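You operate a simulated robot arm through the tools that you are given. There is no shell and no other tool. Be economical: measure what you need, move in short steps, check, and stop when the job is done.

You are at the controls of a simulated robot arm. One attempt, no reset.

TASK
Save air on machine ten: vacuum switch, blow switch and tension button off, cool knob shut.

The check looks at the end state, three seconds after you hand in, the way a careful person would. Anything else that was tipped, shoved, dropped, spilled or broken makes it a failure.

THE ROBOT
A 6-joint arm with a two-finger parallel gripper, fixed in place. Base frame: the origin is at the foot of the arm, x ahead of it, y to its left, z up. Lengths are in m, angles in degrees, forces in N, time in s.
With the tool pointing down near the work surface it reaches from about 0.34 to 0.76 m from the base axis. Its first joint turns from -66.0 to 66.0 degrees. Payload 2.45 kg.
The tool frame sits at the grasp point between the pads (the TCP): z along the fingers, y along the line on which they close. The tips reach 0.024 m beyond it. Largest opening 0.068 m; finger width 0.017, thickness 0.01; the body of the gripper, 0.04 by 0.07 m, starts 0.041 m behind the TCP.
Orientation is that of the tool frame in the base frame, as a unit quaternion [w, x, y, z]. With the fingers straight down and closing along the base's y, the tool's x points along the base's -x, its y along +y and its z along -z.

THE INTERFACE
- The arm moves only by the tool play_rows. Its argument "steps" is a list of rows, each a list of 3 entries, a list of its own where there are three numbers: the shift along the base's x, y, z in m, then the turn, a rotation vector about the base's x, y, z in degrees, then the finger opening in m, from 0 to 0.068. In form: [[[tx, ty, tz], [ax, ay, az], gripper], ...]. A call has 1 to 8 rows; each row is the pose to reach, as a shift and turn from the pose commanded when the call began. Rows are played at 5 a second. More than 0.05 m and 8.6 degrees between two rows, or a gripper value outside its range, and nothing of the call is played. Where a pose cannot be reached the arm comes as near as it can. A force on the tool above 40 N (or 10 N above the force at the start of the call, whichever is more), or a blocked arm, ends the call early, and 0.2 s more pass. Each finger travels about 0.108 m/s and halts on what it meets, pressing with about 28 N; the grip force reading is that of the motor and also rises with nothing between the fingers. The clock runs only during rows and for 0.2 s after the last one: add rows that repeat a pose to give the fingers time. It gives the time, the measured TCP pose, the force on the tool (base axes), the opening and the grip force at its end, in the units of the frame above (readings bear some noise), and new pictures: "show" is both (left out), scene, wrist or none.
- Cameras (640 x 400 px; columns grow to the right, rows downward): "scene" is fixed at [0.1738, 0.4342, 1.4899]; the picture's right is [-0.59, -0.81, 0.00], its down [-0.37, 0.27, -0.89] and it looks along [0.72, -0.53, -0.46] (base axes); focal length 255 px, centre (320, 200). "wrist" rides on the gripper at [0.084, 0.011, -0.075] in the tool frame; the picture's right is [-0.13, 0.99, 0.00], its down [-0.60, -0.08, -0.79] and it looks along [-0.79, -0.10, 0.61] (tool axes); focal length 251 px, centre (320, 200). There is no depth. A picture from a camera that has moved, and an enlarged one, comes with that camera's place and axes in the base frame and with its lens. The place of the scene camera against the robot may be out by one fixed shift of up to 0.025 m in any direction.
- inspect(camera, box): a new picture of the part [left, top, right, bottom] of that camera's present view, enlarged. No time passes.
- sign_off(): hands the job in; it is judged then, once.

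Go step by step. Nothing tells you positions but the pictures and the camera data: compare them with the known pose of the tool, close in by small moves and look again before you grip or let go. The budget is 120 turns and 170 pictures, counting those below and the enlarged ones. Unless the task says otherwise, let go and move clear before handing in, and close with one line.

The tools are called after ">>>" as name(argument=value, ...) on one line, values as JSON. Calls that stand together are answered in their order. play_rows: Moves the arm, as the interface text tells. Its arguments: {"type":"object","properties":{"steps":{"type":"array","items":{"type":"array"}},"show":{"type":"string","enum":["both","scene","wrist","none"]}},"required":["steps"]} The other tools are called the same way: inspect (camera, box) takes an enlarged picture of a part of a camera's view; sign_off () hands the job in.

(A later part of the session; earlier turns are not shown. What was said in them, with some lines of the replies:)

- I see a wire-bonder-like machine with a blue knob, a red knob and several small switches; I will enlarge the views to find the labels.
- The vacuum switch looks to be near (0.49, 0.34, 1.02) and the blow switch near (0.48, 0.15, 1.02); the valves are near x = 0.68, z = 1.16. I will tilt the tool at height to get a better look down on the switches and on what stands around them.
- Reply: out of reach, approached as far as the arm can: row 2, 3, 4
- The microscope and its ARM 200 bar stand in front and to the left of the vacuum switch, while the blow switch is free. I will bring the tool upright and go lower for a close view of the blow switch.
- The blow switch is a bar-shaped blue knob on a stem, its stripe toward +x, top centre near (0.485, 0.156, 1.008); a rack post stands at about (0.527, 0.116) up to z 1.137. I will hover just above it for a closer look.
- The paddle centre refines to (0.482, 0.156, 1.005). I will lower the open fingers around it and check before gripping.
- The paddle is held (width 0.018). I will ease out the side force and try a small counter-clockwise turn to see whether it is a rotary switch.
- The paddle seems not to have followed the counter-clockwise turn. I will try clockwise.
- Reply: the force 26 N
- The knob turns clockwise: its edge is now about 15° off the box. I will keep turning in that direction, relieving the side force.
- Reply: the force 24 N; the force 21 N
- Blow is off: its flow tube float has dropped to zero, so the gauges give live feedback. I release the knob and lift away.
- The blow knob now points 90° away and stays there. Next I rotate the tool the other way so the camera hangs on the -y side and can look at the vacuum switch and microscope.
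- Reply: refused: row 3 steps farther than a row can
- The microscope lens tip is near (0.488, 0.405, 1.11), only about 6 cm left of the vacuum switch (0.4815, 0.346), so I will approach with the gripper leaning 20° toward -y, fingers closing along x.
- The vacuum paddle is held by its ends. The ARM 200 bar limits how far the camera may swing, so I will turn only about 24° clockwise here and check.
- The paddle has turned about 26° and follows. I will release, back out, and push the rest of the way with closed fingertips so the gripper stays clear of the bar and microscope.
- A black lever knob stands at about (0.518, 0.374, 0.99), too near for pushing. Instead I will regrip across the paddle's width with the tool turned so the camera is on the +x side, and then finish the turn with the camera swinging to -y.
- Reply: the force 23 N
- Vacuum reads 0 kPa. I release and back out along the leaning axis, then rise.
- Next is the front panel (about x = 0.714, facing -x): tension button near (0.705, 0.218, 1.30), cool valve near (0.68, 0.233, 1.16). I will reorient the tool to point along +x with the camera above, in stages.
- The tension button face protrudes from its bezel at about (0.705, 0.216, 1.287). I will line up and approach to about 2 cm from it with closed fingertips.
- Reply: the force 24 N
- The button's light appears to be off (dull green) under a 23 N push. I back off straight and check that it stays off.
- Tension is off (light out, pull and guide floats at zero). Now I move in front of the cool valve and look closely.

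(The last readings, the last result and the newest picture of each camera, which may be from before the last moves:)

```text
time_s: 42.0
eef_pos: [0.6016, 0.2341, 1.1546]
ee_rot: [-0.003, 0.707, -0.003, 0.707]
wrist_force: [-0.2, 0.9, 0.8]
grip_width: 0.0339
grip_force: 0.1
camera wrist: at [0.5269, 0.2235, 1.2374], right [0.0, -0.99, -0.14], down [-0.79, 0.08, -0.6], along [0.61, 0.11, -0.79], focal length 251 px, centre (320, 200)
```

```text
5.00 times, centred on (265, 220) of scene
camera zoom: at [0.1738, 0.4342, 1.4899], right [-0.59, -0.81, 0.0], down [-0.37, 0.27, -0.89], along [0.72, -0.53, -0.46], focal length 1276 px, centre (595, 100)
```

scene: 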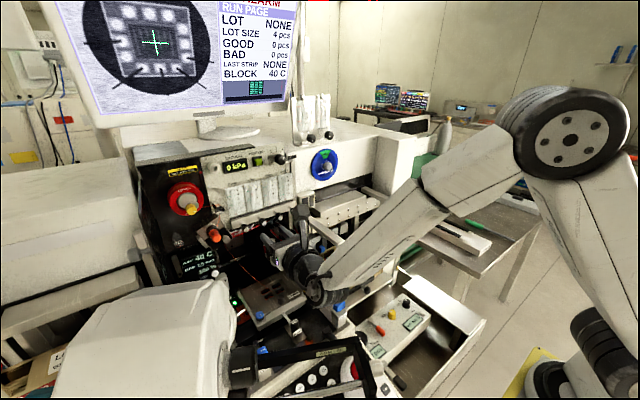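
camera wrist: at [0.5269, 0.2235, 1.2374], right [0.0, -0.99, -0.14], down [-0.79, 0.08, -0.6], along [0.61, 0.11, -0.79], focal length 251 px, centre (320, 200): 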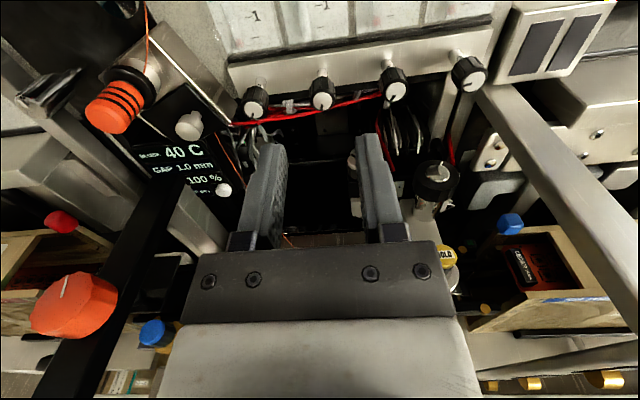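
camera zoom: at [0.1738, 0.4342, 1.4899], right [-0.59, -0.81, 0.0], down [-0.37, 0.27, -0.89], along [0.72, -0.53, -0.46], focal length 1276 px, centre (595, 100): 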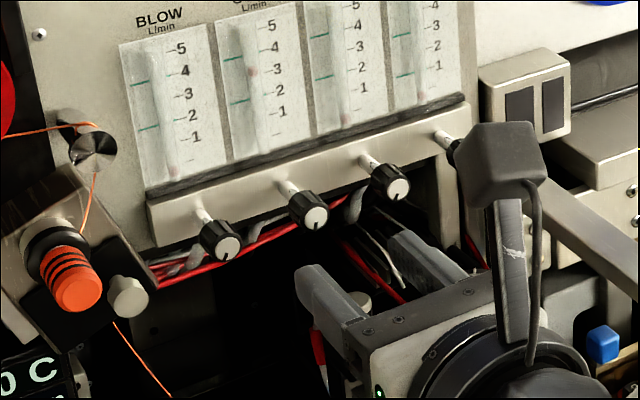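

The cool knob's front face is at about (0.671, 0.234, 1.151), pointer down. I will pre-roll the tool 20° counter-clockwise, advance over the knob and grip it.

>>> play_rows(steps=[[[0.0, 0.0, -0.002], [-8, 0, 0], 0.034], [[0.01, 0, -0.003], [-16, 0, 0], 0.034], [[0.03, 0, -0.0035], [-20, 0, 0], 0.034], [[0.04, 0, -0.0035], [-20, 0, 0], 0.034], [[0.04, 0, -0.0035], [-20, 0, 0], 0.034]], show="both")

>>> inspect(camera="wrist", box=[240, 40, 400, 200])

>>> inspect(camera="scene", box=[225, 180, 305, 260])

```text
time_s: 43.2
eef_pos: [0.6429, 0.2348, 1.153]
ee_rot: [0.121, 0.697, 0.12, 0.697]
wrist_force: [-0.2, -0.6, -0.3]
grip_width: 0.0337
grip_force: 0.0
camera wrist: at [0.5673, 0.2534, 1.2358], right [0.0, -0.98, 0.21], down [-0.79, -0.13, -0.59], along [0.61, -0.17, -0.78], focal length 251 px, centre (320, 200)
```

scene: 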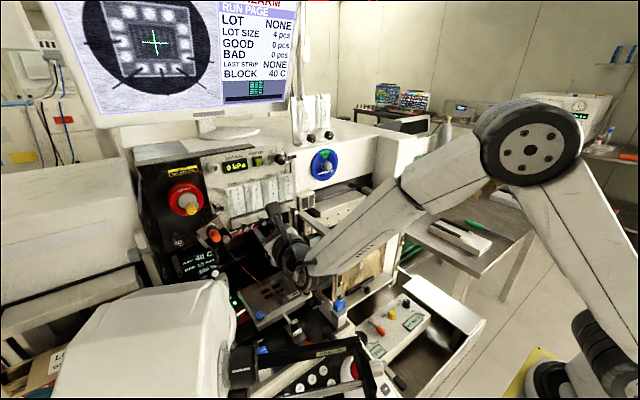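
wrist: 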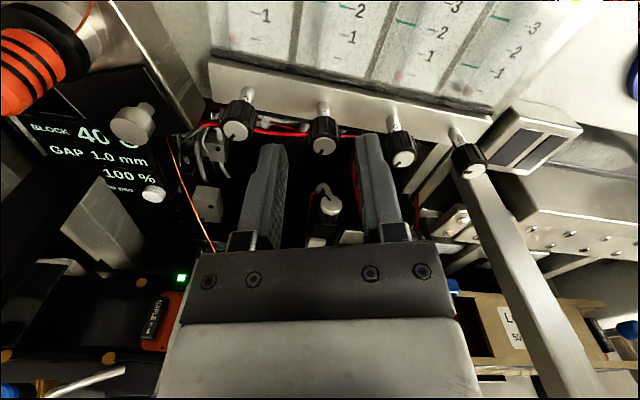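

```text
2.50 times, centred on (320, 120) of wrist
camera zoom: at [0.5673, 0.2534, 1.2358], right [0.0, -0.98, 0.21], down [-0.79, -0.13, -0.59], along [0.61, -0.17, -0.78], focal length 629 px, centre (320, 400)
```

zoom: 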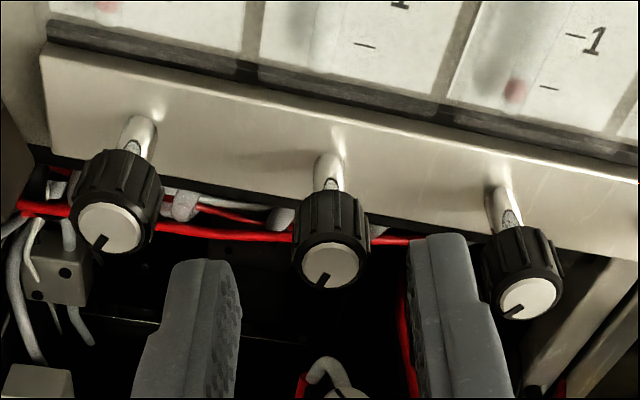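

```text
5.00 times, centred on (265, 220) of scene
camera zoom: at [0.1738, 0.4342, 1.4899], right [-0.59, -0.81, 0.0], down [-0.37, 0.27, -0.89], along [0.72, -0.53, -0.46], focal length 1276 px, centre (595, 100)
```

zoom: 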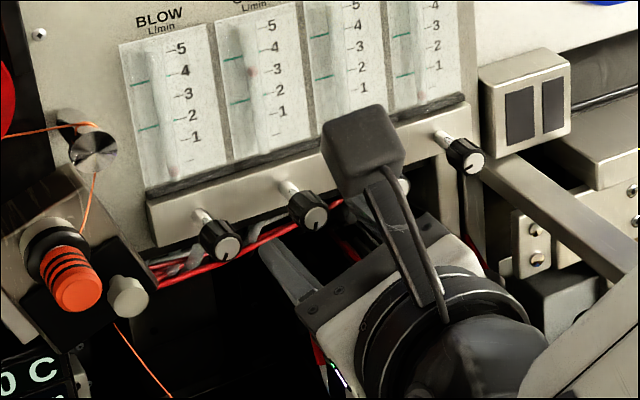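

>>> play_rows(steps=[[[0.007, 0, 0.001], [0, 0, 0], 0.034], [[0.014, 0, 0.001], [0, 0, 0], 0.034], [[0.014, 0, 0.001], [0, 0, 0], 0.024], [[0.014, 0, 0.001], [0, 0, 0], 0.008], [[0.014, 0, 0.001], [0, 0, 0], 0.008]], show="wrist")

>>> inspect(camera="wrist", box=[240, 40, 400, 200])

```text
time_s: 44.4
eef_pos: [0.6555, 0.2331, 1.1558]
ee_rot: [0.12, 0.697, 0.119, 0.696]
wrist_force: [-0.5, -6.1, 0.1]
grip_width: 0.0146
grip_force: 34.1
camera wrist: at [0.5805, 0.2516, 1.2372], right [0.0, -0.98, 0.21], down [-0.79, -0.13, -0.59], along [0.61, -0.17, -0.78], focal length 251 px, centre (320, 200)
```

wrist: 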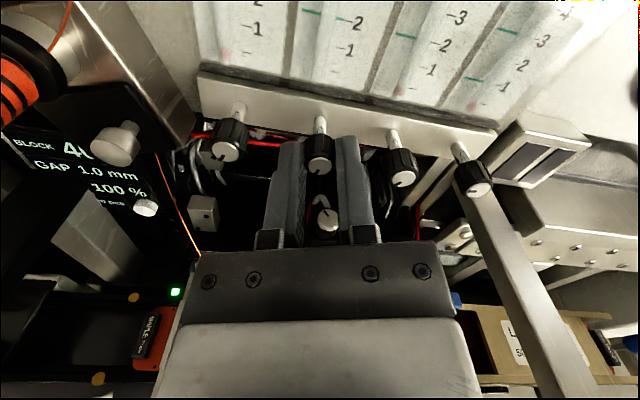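

```text
2.50 times, centred on (320, 120) of wrist
camera zoom: at [0.5805, 0.2516, 1.2372], right [0.0, -0.98, 0.21], down [-0.79, -0.13, -0.59], along [0.61, -0.17, -0.78], focal length 629 px, centre (320, 400)
```

zoom: 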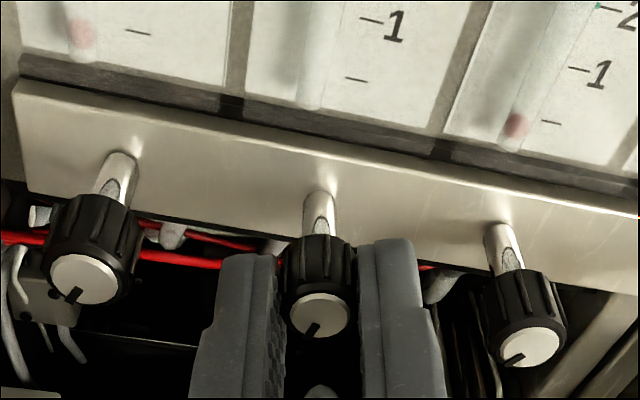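

The knob is gripped (14.6 mm). I turn clockwise 32° and check the cool float.

>>> play_rows(steps=[[[0, 0, 0], [8, 0, 0], 0.008], [[0, 0, 0], [16, 0, 0], 0.008], [[0, 0, 0], [24, 0, 0], 0.008], [[0, 0, 0], [32, 0, 0], 0.008]], show="wrist")

>>> inspect(camera="scene", box=[225, 170, 305, 250])

>>> inspect(camera="wrist", box=[240, 40, 400, 200])

```text
time_s: 45.4
eef_pos: [0.6568, 0.232, 1.1551]
ee_rot: [-0.077, 0.704, -0.079, 0.702]
wrist_force: [-6.5, -17.4, 0.5]
grip_width: 0.0146
grip_force: 34.2
camera wrist: at [0.5805, 0.2047, 1.2341], right [0.0, -0.94, -0.34], down [-0.79, 0.21, -0.57], along [0.61, 0.27, -0.75], focal length 251 px, centre (320, 200)
```

wrist: 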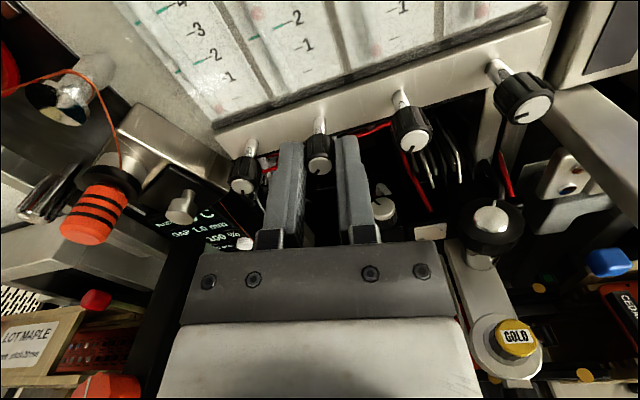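

```text
5.00 times, centred on (265, 210) of scene
camera zoom: at [0.1736, 0.4336, 1.4901], right [-0.59, -0.81, 0.0], down [-0.37, 0.27, -0.89], along [0.72, -0.53, -0.46], focal length 1276 px, centre (595, 150)
```

zoom: 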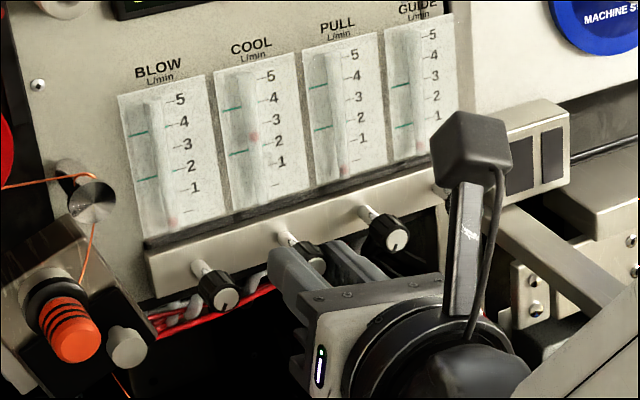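

```text
2.50 times, centred on (320, 120) of wrist
camera zoom: at [0.5805, 0.2047, 1.2341], right [0.0, -0.94, -0.34], down [-0.79, 0.21, -0.57], along [0.61, 0.27, -0.75], focal length 629 px, centre (320, 400)
```

zoom: 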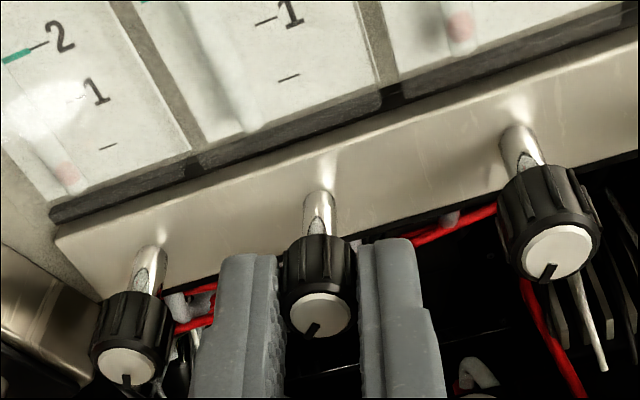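

The cool float fell from about 3 to 2.2, so clockwise closes. I continue.

>>> play_rows(steps=[[[0, 0.001, 0], [8, 0, 0], 0.008], [[0, 0.001, 0], [16, 0, 0], 0.008], [[0, 0.001, 0], [24, 0, 0], 0.008], [[0, 0.001, 0], [32, 0, 0], 0.008], [[0, 0.001, 0], [40, 0, 0], 0.008], [[0, 0.001, 0], [48, 0, 0], 0.008], [[0, 0.001, 0], [54, 0, 0], 0.008]], show="both")

>>> inspect(camera="scene", box=[225, 170, 305, 250])

>>> inspect(camera="wrist", box=[240, 40, 400, 200])

```text
time_s: 47.0
eef_pos: [0.657, 0.2335, 1.1544]
ee_rot: [-0.387, 0.592, -0.39, 0.59]
wrist_force: [-5.8, -23.5, -8.1]
grip_width: 0.0144
grip_force: 34.3
camera wrist: at [0.5804, 0.1527, 1.1777], right [-0.01, -0.27, -0.96], down [-0.79, 0.59, -0.16], along [0.61, 0.76, -0.22], focal length 251 px, centre (320, 200)
```

scene: 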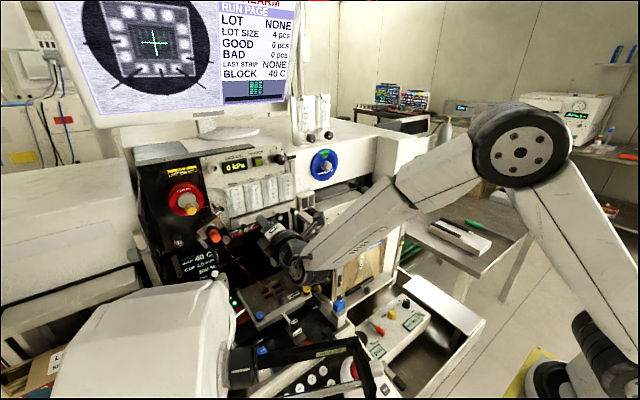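
wrist: 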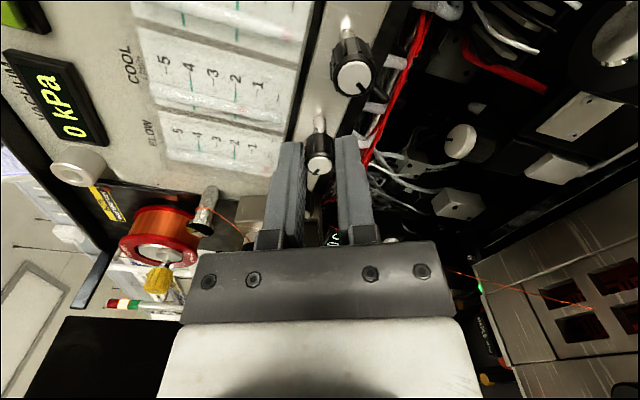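

```text
5.00 times, centred on (265, 210) of scene
camera zoom: at [0.1738, 0.4335, 1.4901], right [-0.59, -0.81, 0.0], down [-0.37, 0.27, -0.89], along [0.72, -0.53, -0.46], focal length 1276 px, centre (595, 150)
```

zoom: 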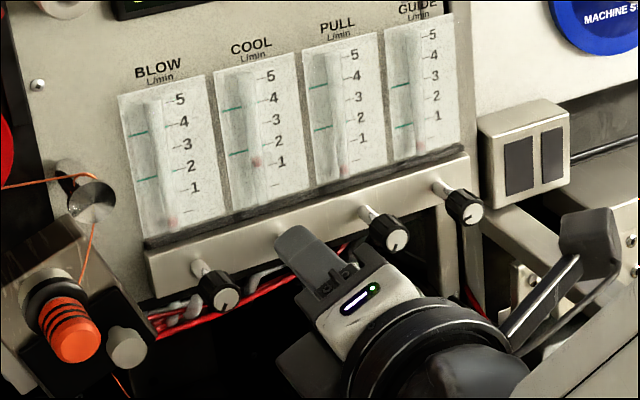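

```text
2.50 times, centred on (320, 120) of wrist
camera zoom: at [0.5804, 0.1527, 1.1777], right [-0.01, -0.27, -0.96], down [-0.79, 0.59, -0.16], along [0.61, 0.76, -0.22], focal length 629 px, centre (320, 400)
```

zoom: 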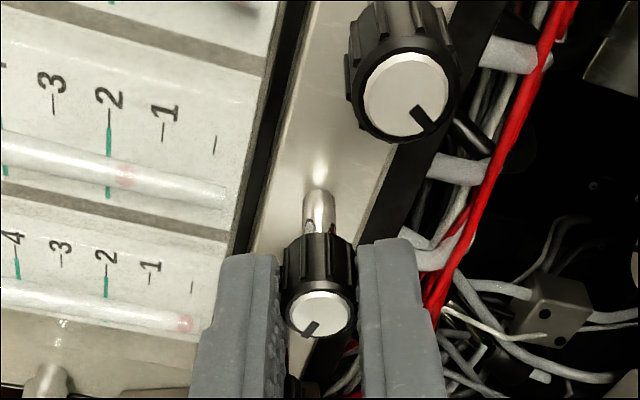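

The float is near 1.7 after 86° without slipping. I release, rotate back around the knob and regrip.

>>> play_rows(steps=[[[0, -0.0015, 0], [0, 0, 0], 0.02], [[0, -0.0015, 0], [0, 0, 0], 0.034], [[-0.01, -0.0015, 0], [-8, 0, 0], 0.034], [[-0.02, -0.001, 0], [-16, 0, 0], 0.034], [[-0.02, -0.001, 0], [-24, 0, 0], 0.034], [[-0.02, -0.001, 0], [-32, 0, 0], 0.034], [[-0.02, -0.001, 0], [-40, 0, 0], 0.034], [[-0.02, -0.001, 0], [-48, 0, 0], 0.034]], show="none")

>>> play_rows(steps=[[[0, 0, 0], [-8, 0, 0], 0.034], [[0, 0, 0], [-16, 0, 0], 0.034], [[0, 0, 0], [-24, 0, 0], 0.034], [[0, 0, 0], [-32, 0, 0], 0.034], [[0, 0, 0], [-40, 0, 0], 0.034], [[0, 0, 0], [-48, 0, 0], 0.034]], show="wrist")

>>> inspect(camera="wrist", box=[240, 40, 400, 200])

>>> inspect(camera="scene", box=[225, 170, 305, 250])

```text
time_s: 48.8
eef_pos: [0.6364, 0.2346, 1.1554]
ee_rot: [-0.114, 0.698, -0.112, 0.698]
wrist_force: [0.3, 0.0, -0.1]
grip_width: 0.034
grip_force: 0.1
```

```text
time_s: 50.2
eef_pos: [0.6352, 0.2352, 1.1566]
ee_rot: [0.181, 0.684, 0.182, 0.683]
wrist_force: [-0.2, -0.7, 0.8]
grip_width: 0.034
grip_force: 0.1
camera wrist: at [0.5599, 0.2679, 1.2334], right [0.0, -0.93, 0.38], down [-0.79, -0.23, -0.56], along [0.61, -0.3, -0.73], focal length 251 px, centre (320, 200)
```

wrist: 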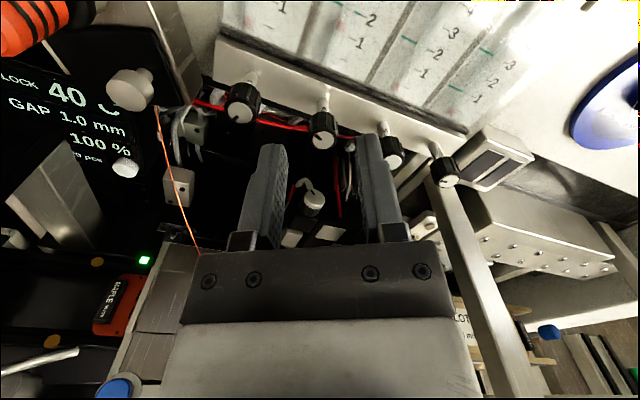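

```text
2.50 times, centred on (320, 120) of wrist
camera zoom: at [0.5599, 0.2679, 1.2334], right [0.0, -0.93, 0.38], down [-0.79, -0.23, -0.56], along [0.61, -0.3, -0.73], focal length 629 px, centre (320, 400)
```

zoom: 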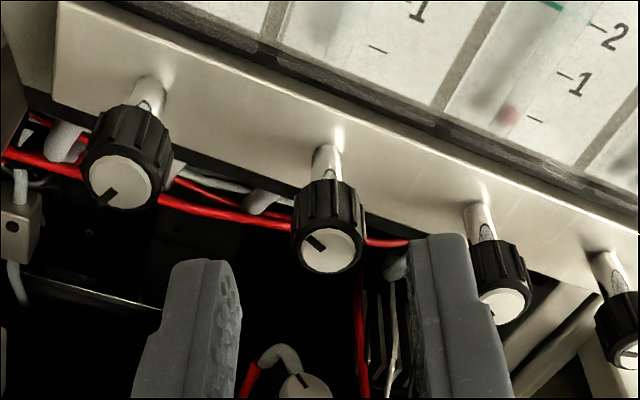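

```text
5.00 times, centred on (265, 210) of scene
camera zoom: at [0.1738, 0.4342, 1.4899], right [-0.59, -0.81, 0.0], down [-0.37, 0.27, -0.89], along [0.72, -0.53, -0.46], focal length 1276 px, centre (595, 150)
```

zoom: 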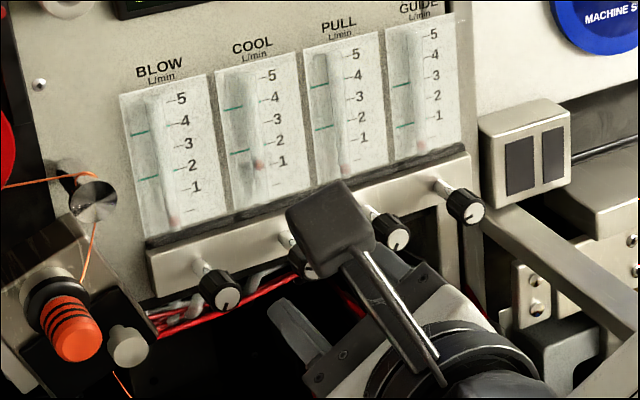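

>>> play_rows(steps=[[[0.01, -0.0015, -0.001], [0, 0, 0], 0.034], [[0.021, -0.002, -0.0015], [0, 0, 0], 0.034], [[0.021, -0.002, -0.0015], [0, 0, 0], 0.022], [[0.021, -0.002, -0.0015], [0, 0, 0], 0.008], [[0.021, -0.002, -0.0015], [0, 0, 0], 0.008], [[0.021, -0.002, -0.0015], [8, 0, 0], 0.008], [[0.021, -0.002, -0.0015], [16, 0, 0], 0.008], [[0.021, -0.002, -0.0015], [24, 0, 0], 0.008]], show="none")

>>> play_rows(steps=[[[0, 0, 0], [8, 0, 0], 0.008], [[0, 0, 0], [16, 0, 0], 0.008], [[0, 0, 0], [24, 0, 0], 0.008], [[0, 0, 0], [32, 0, 0], 0.008], [[0, 0, 0], [40, 0, 0], 0.008]], show="wrist")

>>> inspect(camera="wrist", box=[240, 40, 400, 200])

>>> inspect(camera="scene", box=[225, 170, 305, 250])

```text
time_s: 52.0
eef_pos: [0.6587, 0.2317, 1.1541]
ee_rot: [0.032, 0.707, 0.032, 0.706]
wrist_force: [2.0, 0.7, 1.6]
grip_width: 0.0147
grip_force: 34.6
```

```text
time_s: 53.2
eef_pos: [0.6583, 0.2334, 1.1552]
ee_rot: [-0.209, 0.676, -0.211, 0.675]
wrist_force: [18.0, 7.0, -3.5]
grip_width: 0.0146
grip_force: 33.8
camera wrist: at [0.5823, 0.1775, 1.216], right [0.0, -0.74, -0.67], down [-0.79, 0.41, -0.45], along [0.61, 0.53, -0.59], focal length 251 px, centre (320, 200)
```

wrist: 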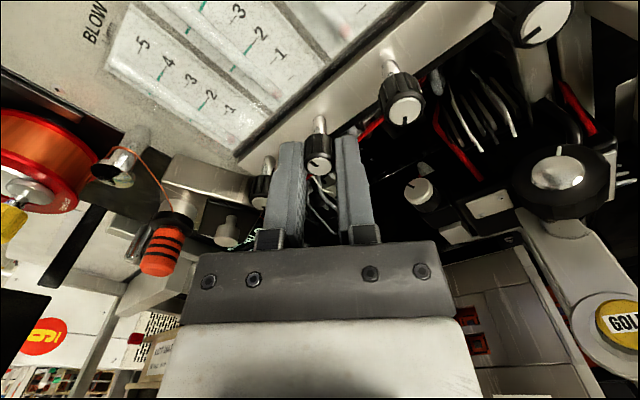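

```text
2.50 times, centred on (320, 120) of wrist
camera zoom: at [0.5823, 0.1775, 1.216], right [0.0, -0.74, -0.67], down [-0.79, 0.41, -0.45], along [0.61, 0.53, -0.59], focal length 629 px, centre (320, 400)
```

zoom: 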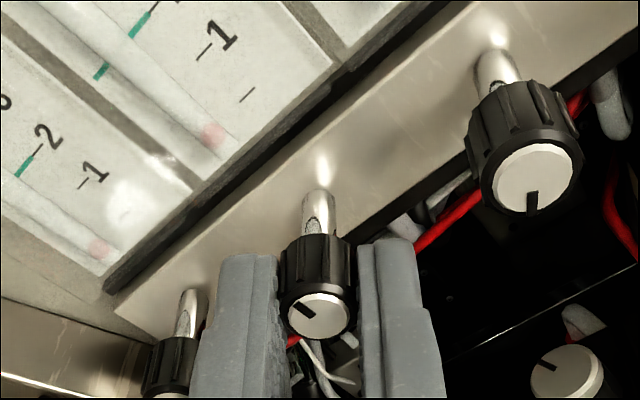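

```text
5.00 times, centred on (265, 210) of scene
camera zoom: at [0.1745, 0.4345, 1.4897], right [-0.59, -0.81, 0.0], down [-0.37, 0.27, -0.89], along [0.72, -0.53, -0.46], focal length 1276 px, centre (595, 150)
```

zoom: 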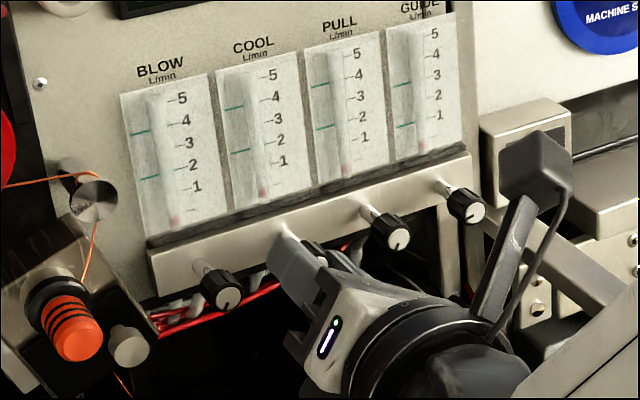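

The cool float is now about at the zero tick. I turn further to make sure the valve is fully shut against its stop.

>>> play_rows(steps=[[[-0.001, 0, 0], [8, 0, 0], 0.008], [[-0.001, 0, 0], [16, 0, 0], 0.008], [[-0.001, 0, 0], [24, 0, 0], 0.008], [[-0.001, 0, 0], [32, 0, 0], 0.008]], show="wrist")

>>> inspect(camera="wrist", box=[240, 40, 400, 200])

>>> inspect(camera="scene", box=[225, 170, 305, 250])

```text
time_s: 54.2
eef_pos: [0.6561, 0.2339, 1.1553]
ee_rot: [-0.389, 0.591, -0.388, 0.591]
wrist_force: [5.3, 4.5, 4.3]
grip_width: 0.0145
grip_force: 34.0
camera wrist: at [0.5809, 0.1527, 1.1771], right [0.0, -0.27, -0.96], down [-0.79, 0.58, -0.17], along [0.61, 0.76, -0.22], focal length 251 px, centre (320, 200)
```

wrist: 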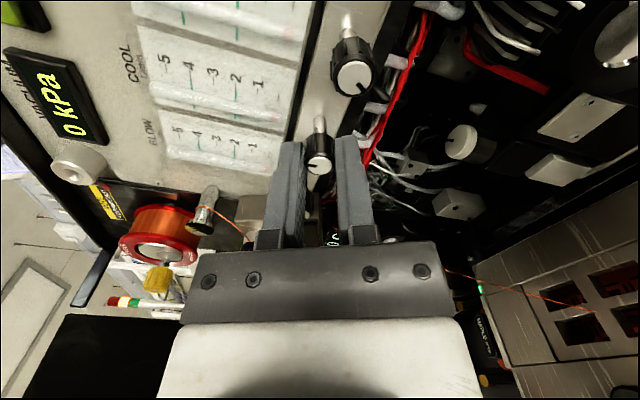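

```text
2.50 times, centred on (320, 120) of wrist
camera zoom: at [0.5809, 0.1527, 1.1771], right [0.0, -0.27, -0.96], down [-0.79, 0.58, -0.17], along [0.61, 0.76, -0.22], focal length 629 px, centre (320, 400)
```

zoom: 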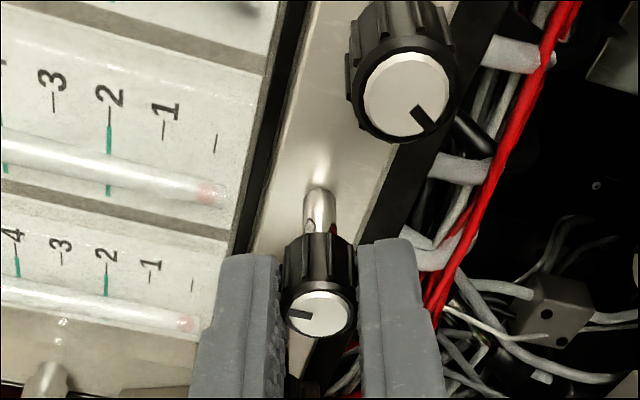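

```text
5.00 times, centred on (265, 210) of scene
camera zoom: at [0.1739, 0.4344, 1.4898], right [-0.59, -0.81, 0.0], down [-0.37, 0.27, -0.89], along [0.72, -0.53, -0.46], focal length 1276 px, centre (595, 150)
```

zoom: 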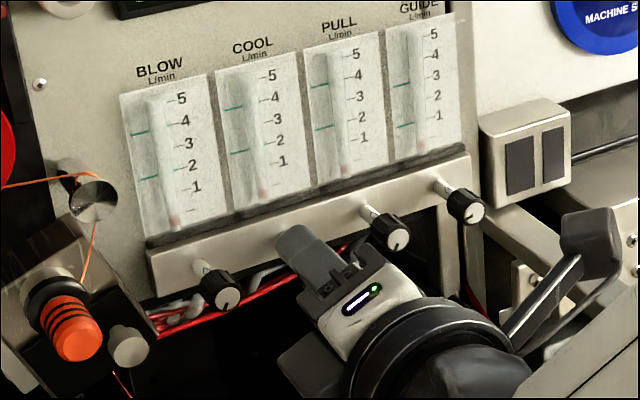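

The knob slipped in the fingers on the last part, so it is at its stop with the float at zero. I release, back away and check everything.

>>> play_rows(steps=[[[0, 0, 0], [0, 0, 0], 0.02], [[0, 0, 0], [0, 0, 0], 0.034], [[-0.02, 0, 0], [-8, 0, 0], 0.034], [[-0.04, 0, 0], [-16, 0, 0], 0.034], [[-0.06, 0, 0.01], [-24, 0, 0], 0.034], [[-0.08, 0, 0.03], [-32, 0, 0], 0.034], [[-0.1, 0, 0.06], [-40, 0, 0], 0.034], [[-0.12, -0.01, 0.09], [-48, 0, 0], 0.034]], show="wrist")

>>> inspect(camera="scene", box=[205, 130, 305, 250])

>>> inspect(camera="scene", box=[225, 180, 285, 240])

>>> inspect(camera="scene", box=[220, 270, 370, 400])

```text
time_s: 56.0
eef_pos: [0.5346, 0.2246, 1.2428]
ee_rot: [-0.112, 0.699, -0.112, 0.698]
wrist_force: [-0.4, 0.2, -0.4]
grip_width: 0.0341
grip_force: 0.0
camera wrist: at [0.4602, 0.189, 1.3179], right [0.0, -0.9, -0.43], down [-0.79, 0.26, -0.55], along [0.61, 0.34, -0.72], focal length 251 px, centre (320, 200)
```

wrist: 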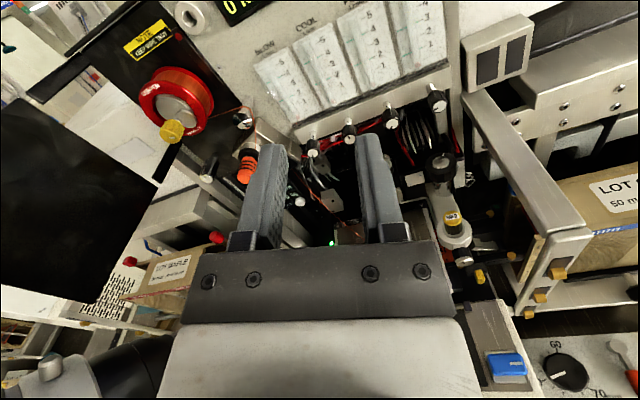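

```text
3.33 times, centred on (255, 190) of scene
camera zoom: at [0.1738, 0.4342, 1.4899], right [-0.59, -0.81, 0.0], down [-0.37, 0.27, -0.89], along [0.72, -0.53, -0.46], focal length 851 px, centre (537, 233)
```

zoom: 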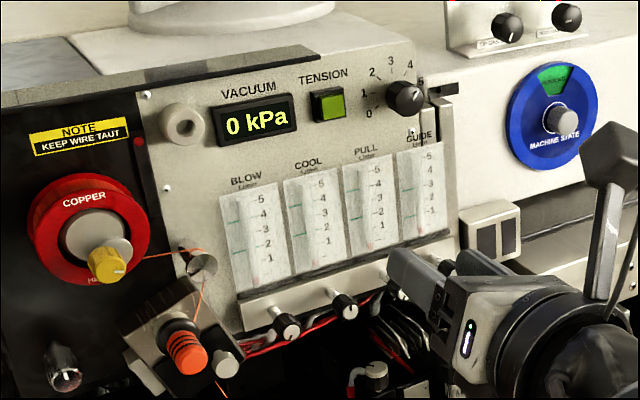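

```text
6.67 times, centred on (255, 210) of scene
camera zoom: at [0.1738, 0.4342, 1.4899], right [-0.59, -0.81, 0.0], down [-0.37, 0.27, -0.89], along [0.72, -0.53, -0.46], focal length 1702 px, centre (753, 133)
```

zoom: 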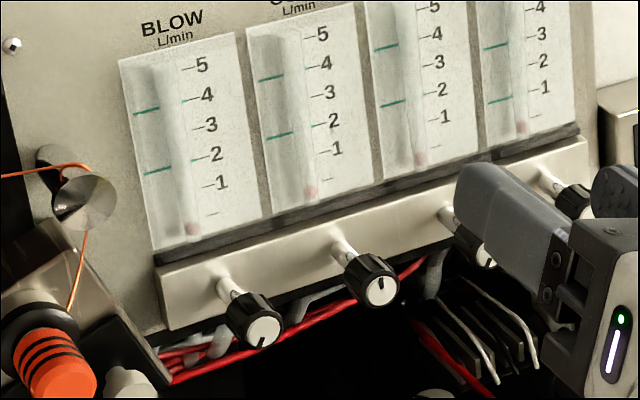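

```text
3.08 times, centred on (295, 335) of scene
camera zoom: at [0.1738, 0.4342, 1.4899], right [-0.59, -0.81, 0.0], down [-0.37, 0.27, -0.89], along [0.72, -0.53, -0.46], focal length 785 px, centre (397, -215)
```

zoom: 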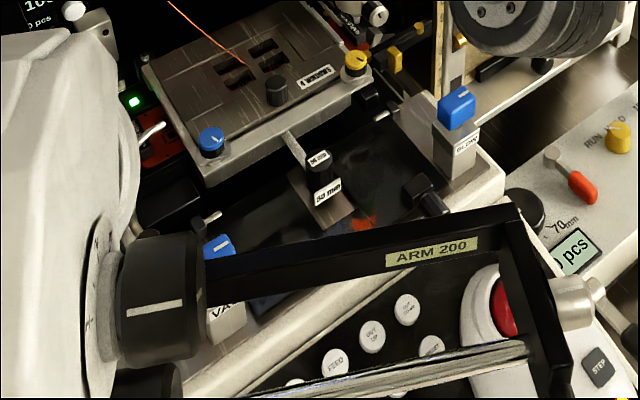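

The gauges agree: vacuum 0 kPa with its knob turned 90°, blow float at zero, tension light out. The cool knob is at its stop with its float at zero, nothing else looks disturbed and the arm is clear.

>>> sign_off()

```text
The job is handed in.
```

Machine ten's vacuum switch, blow switch and tension button are off, the cool knob is shut, and the job is handed in.
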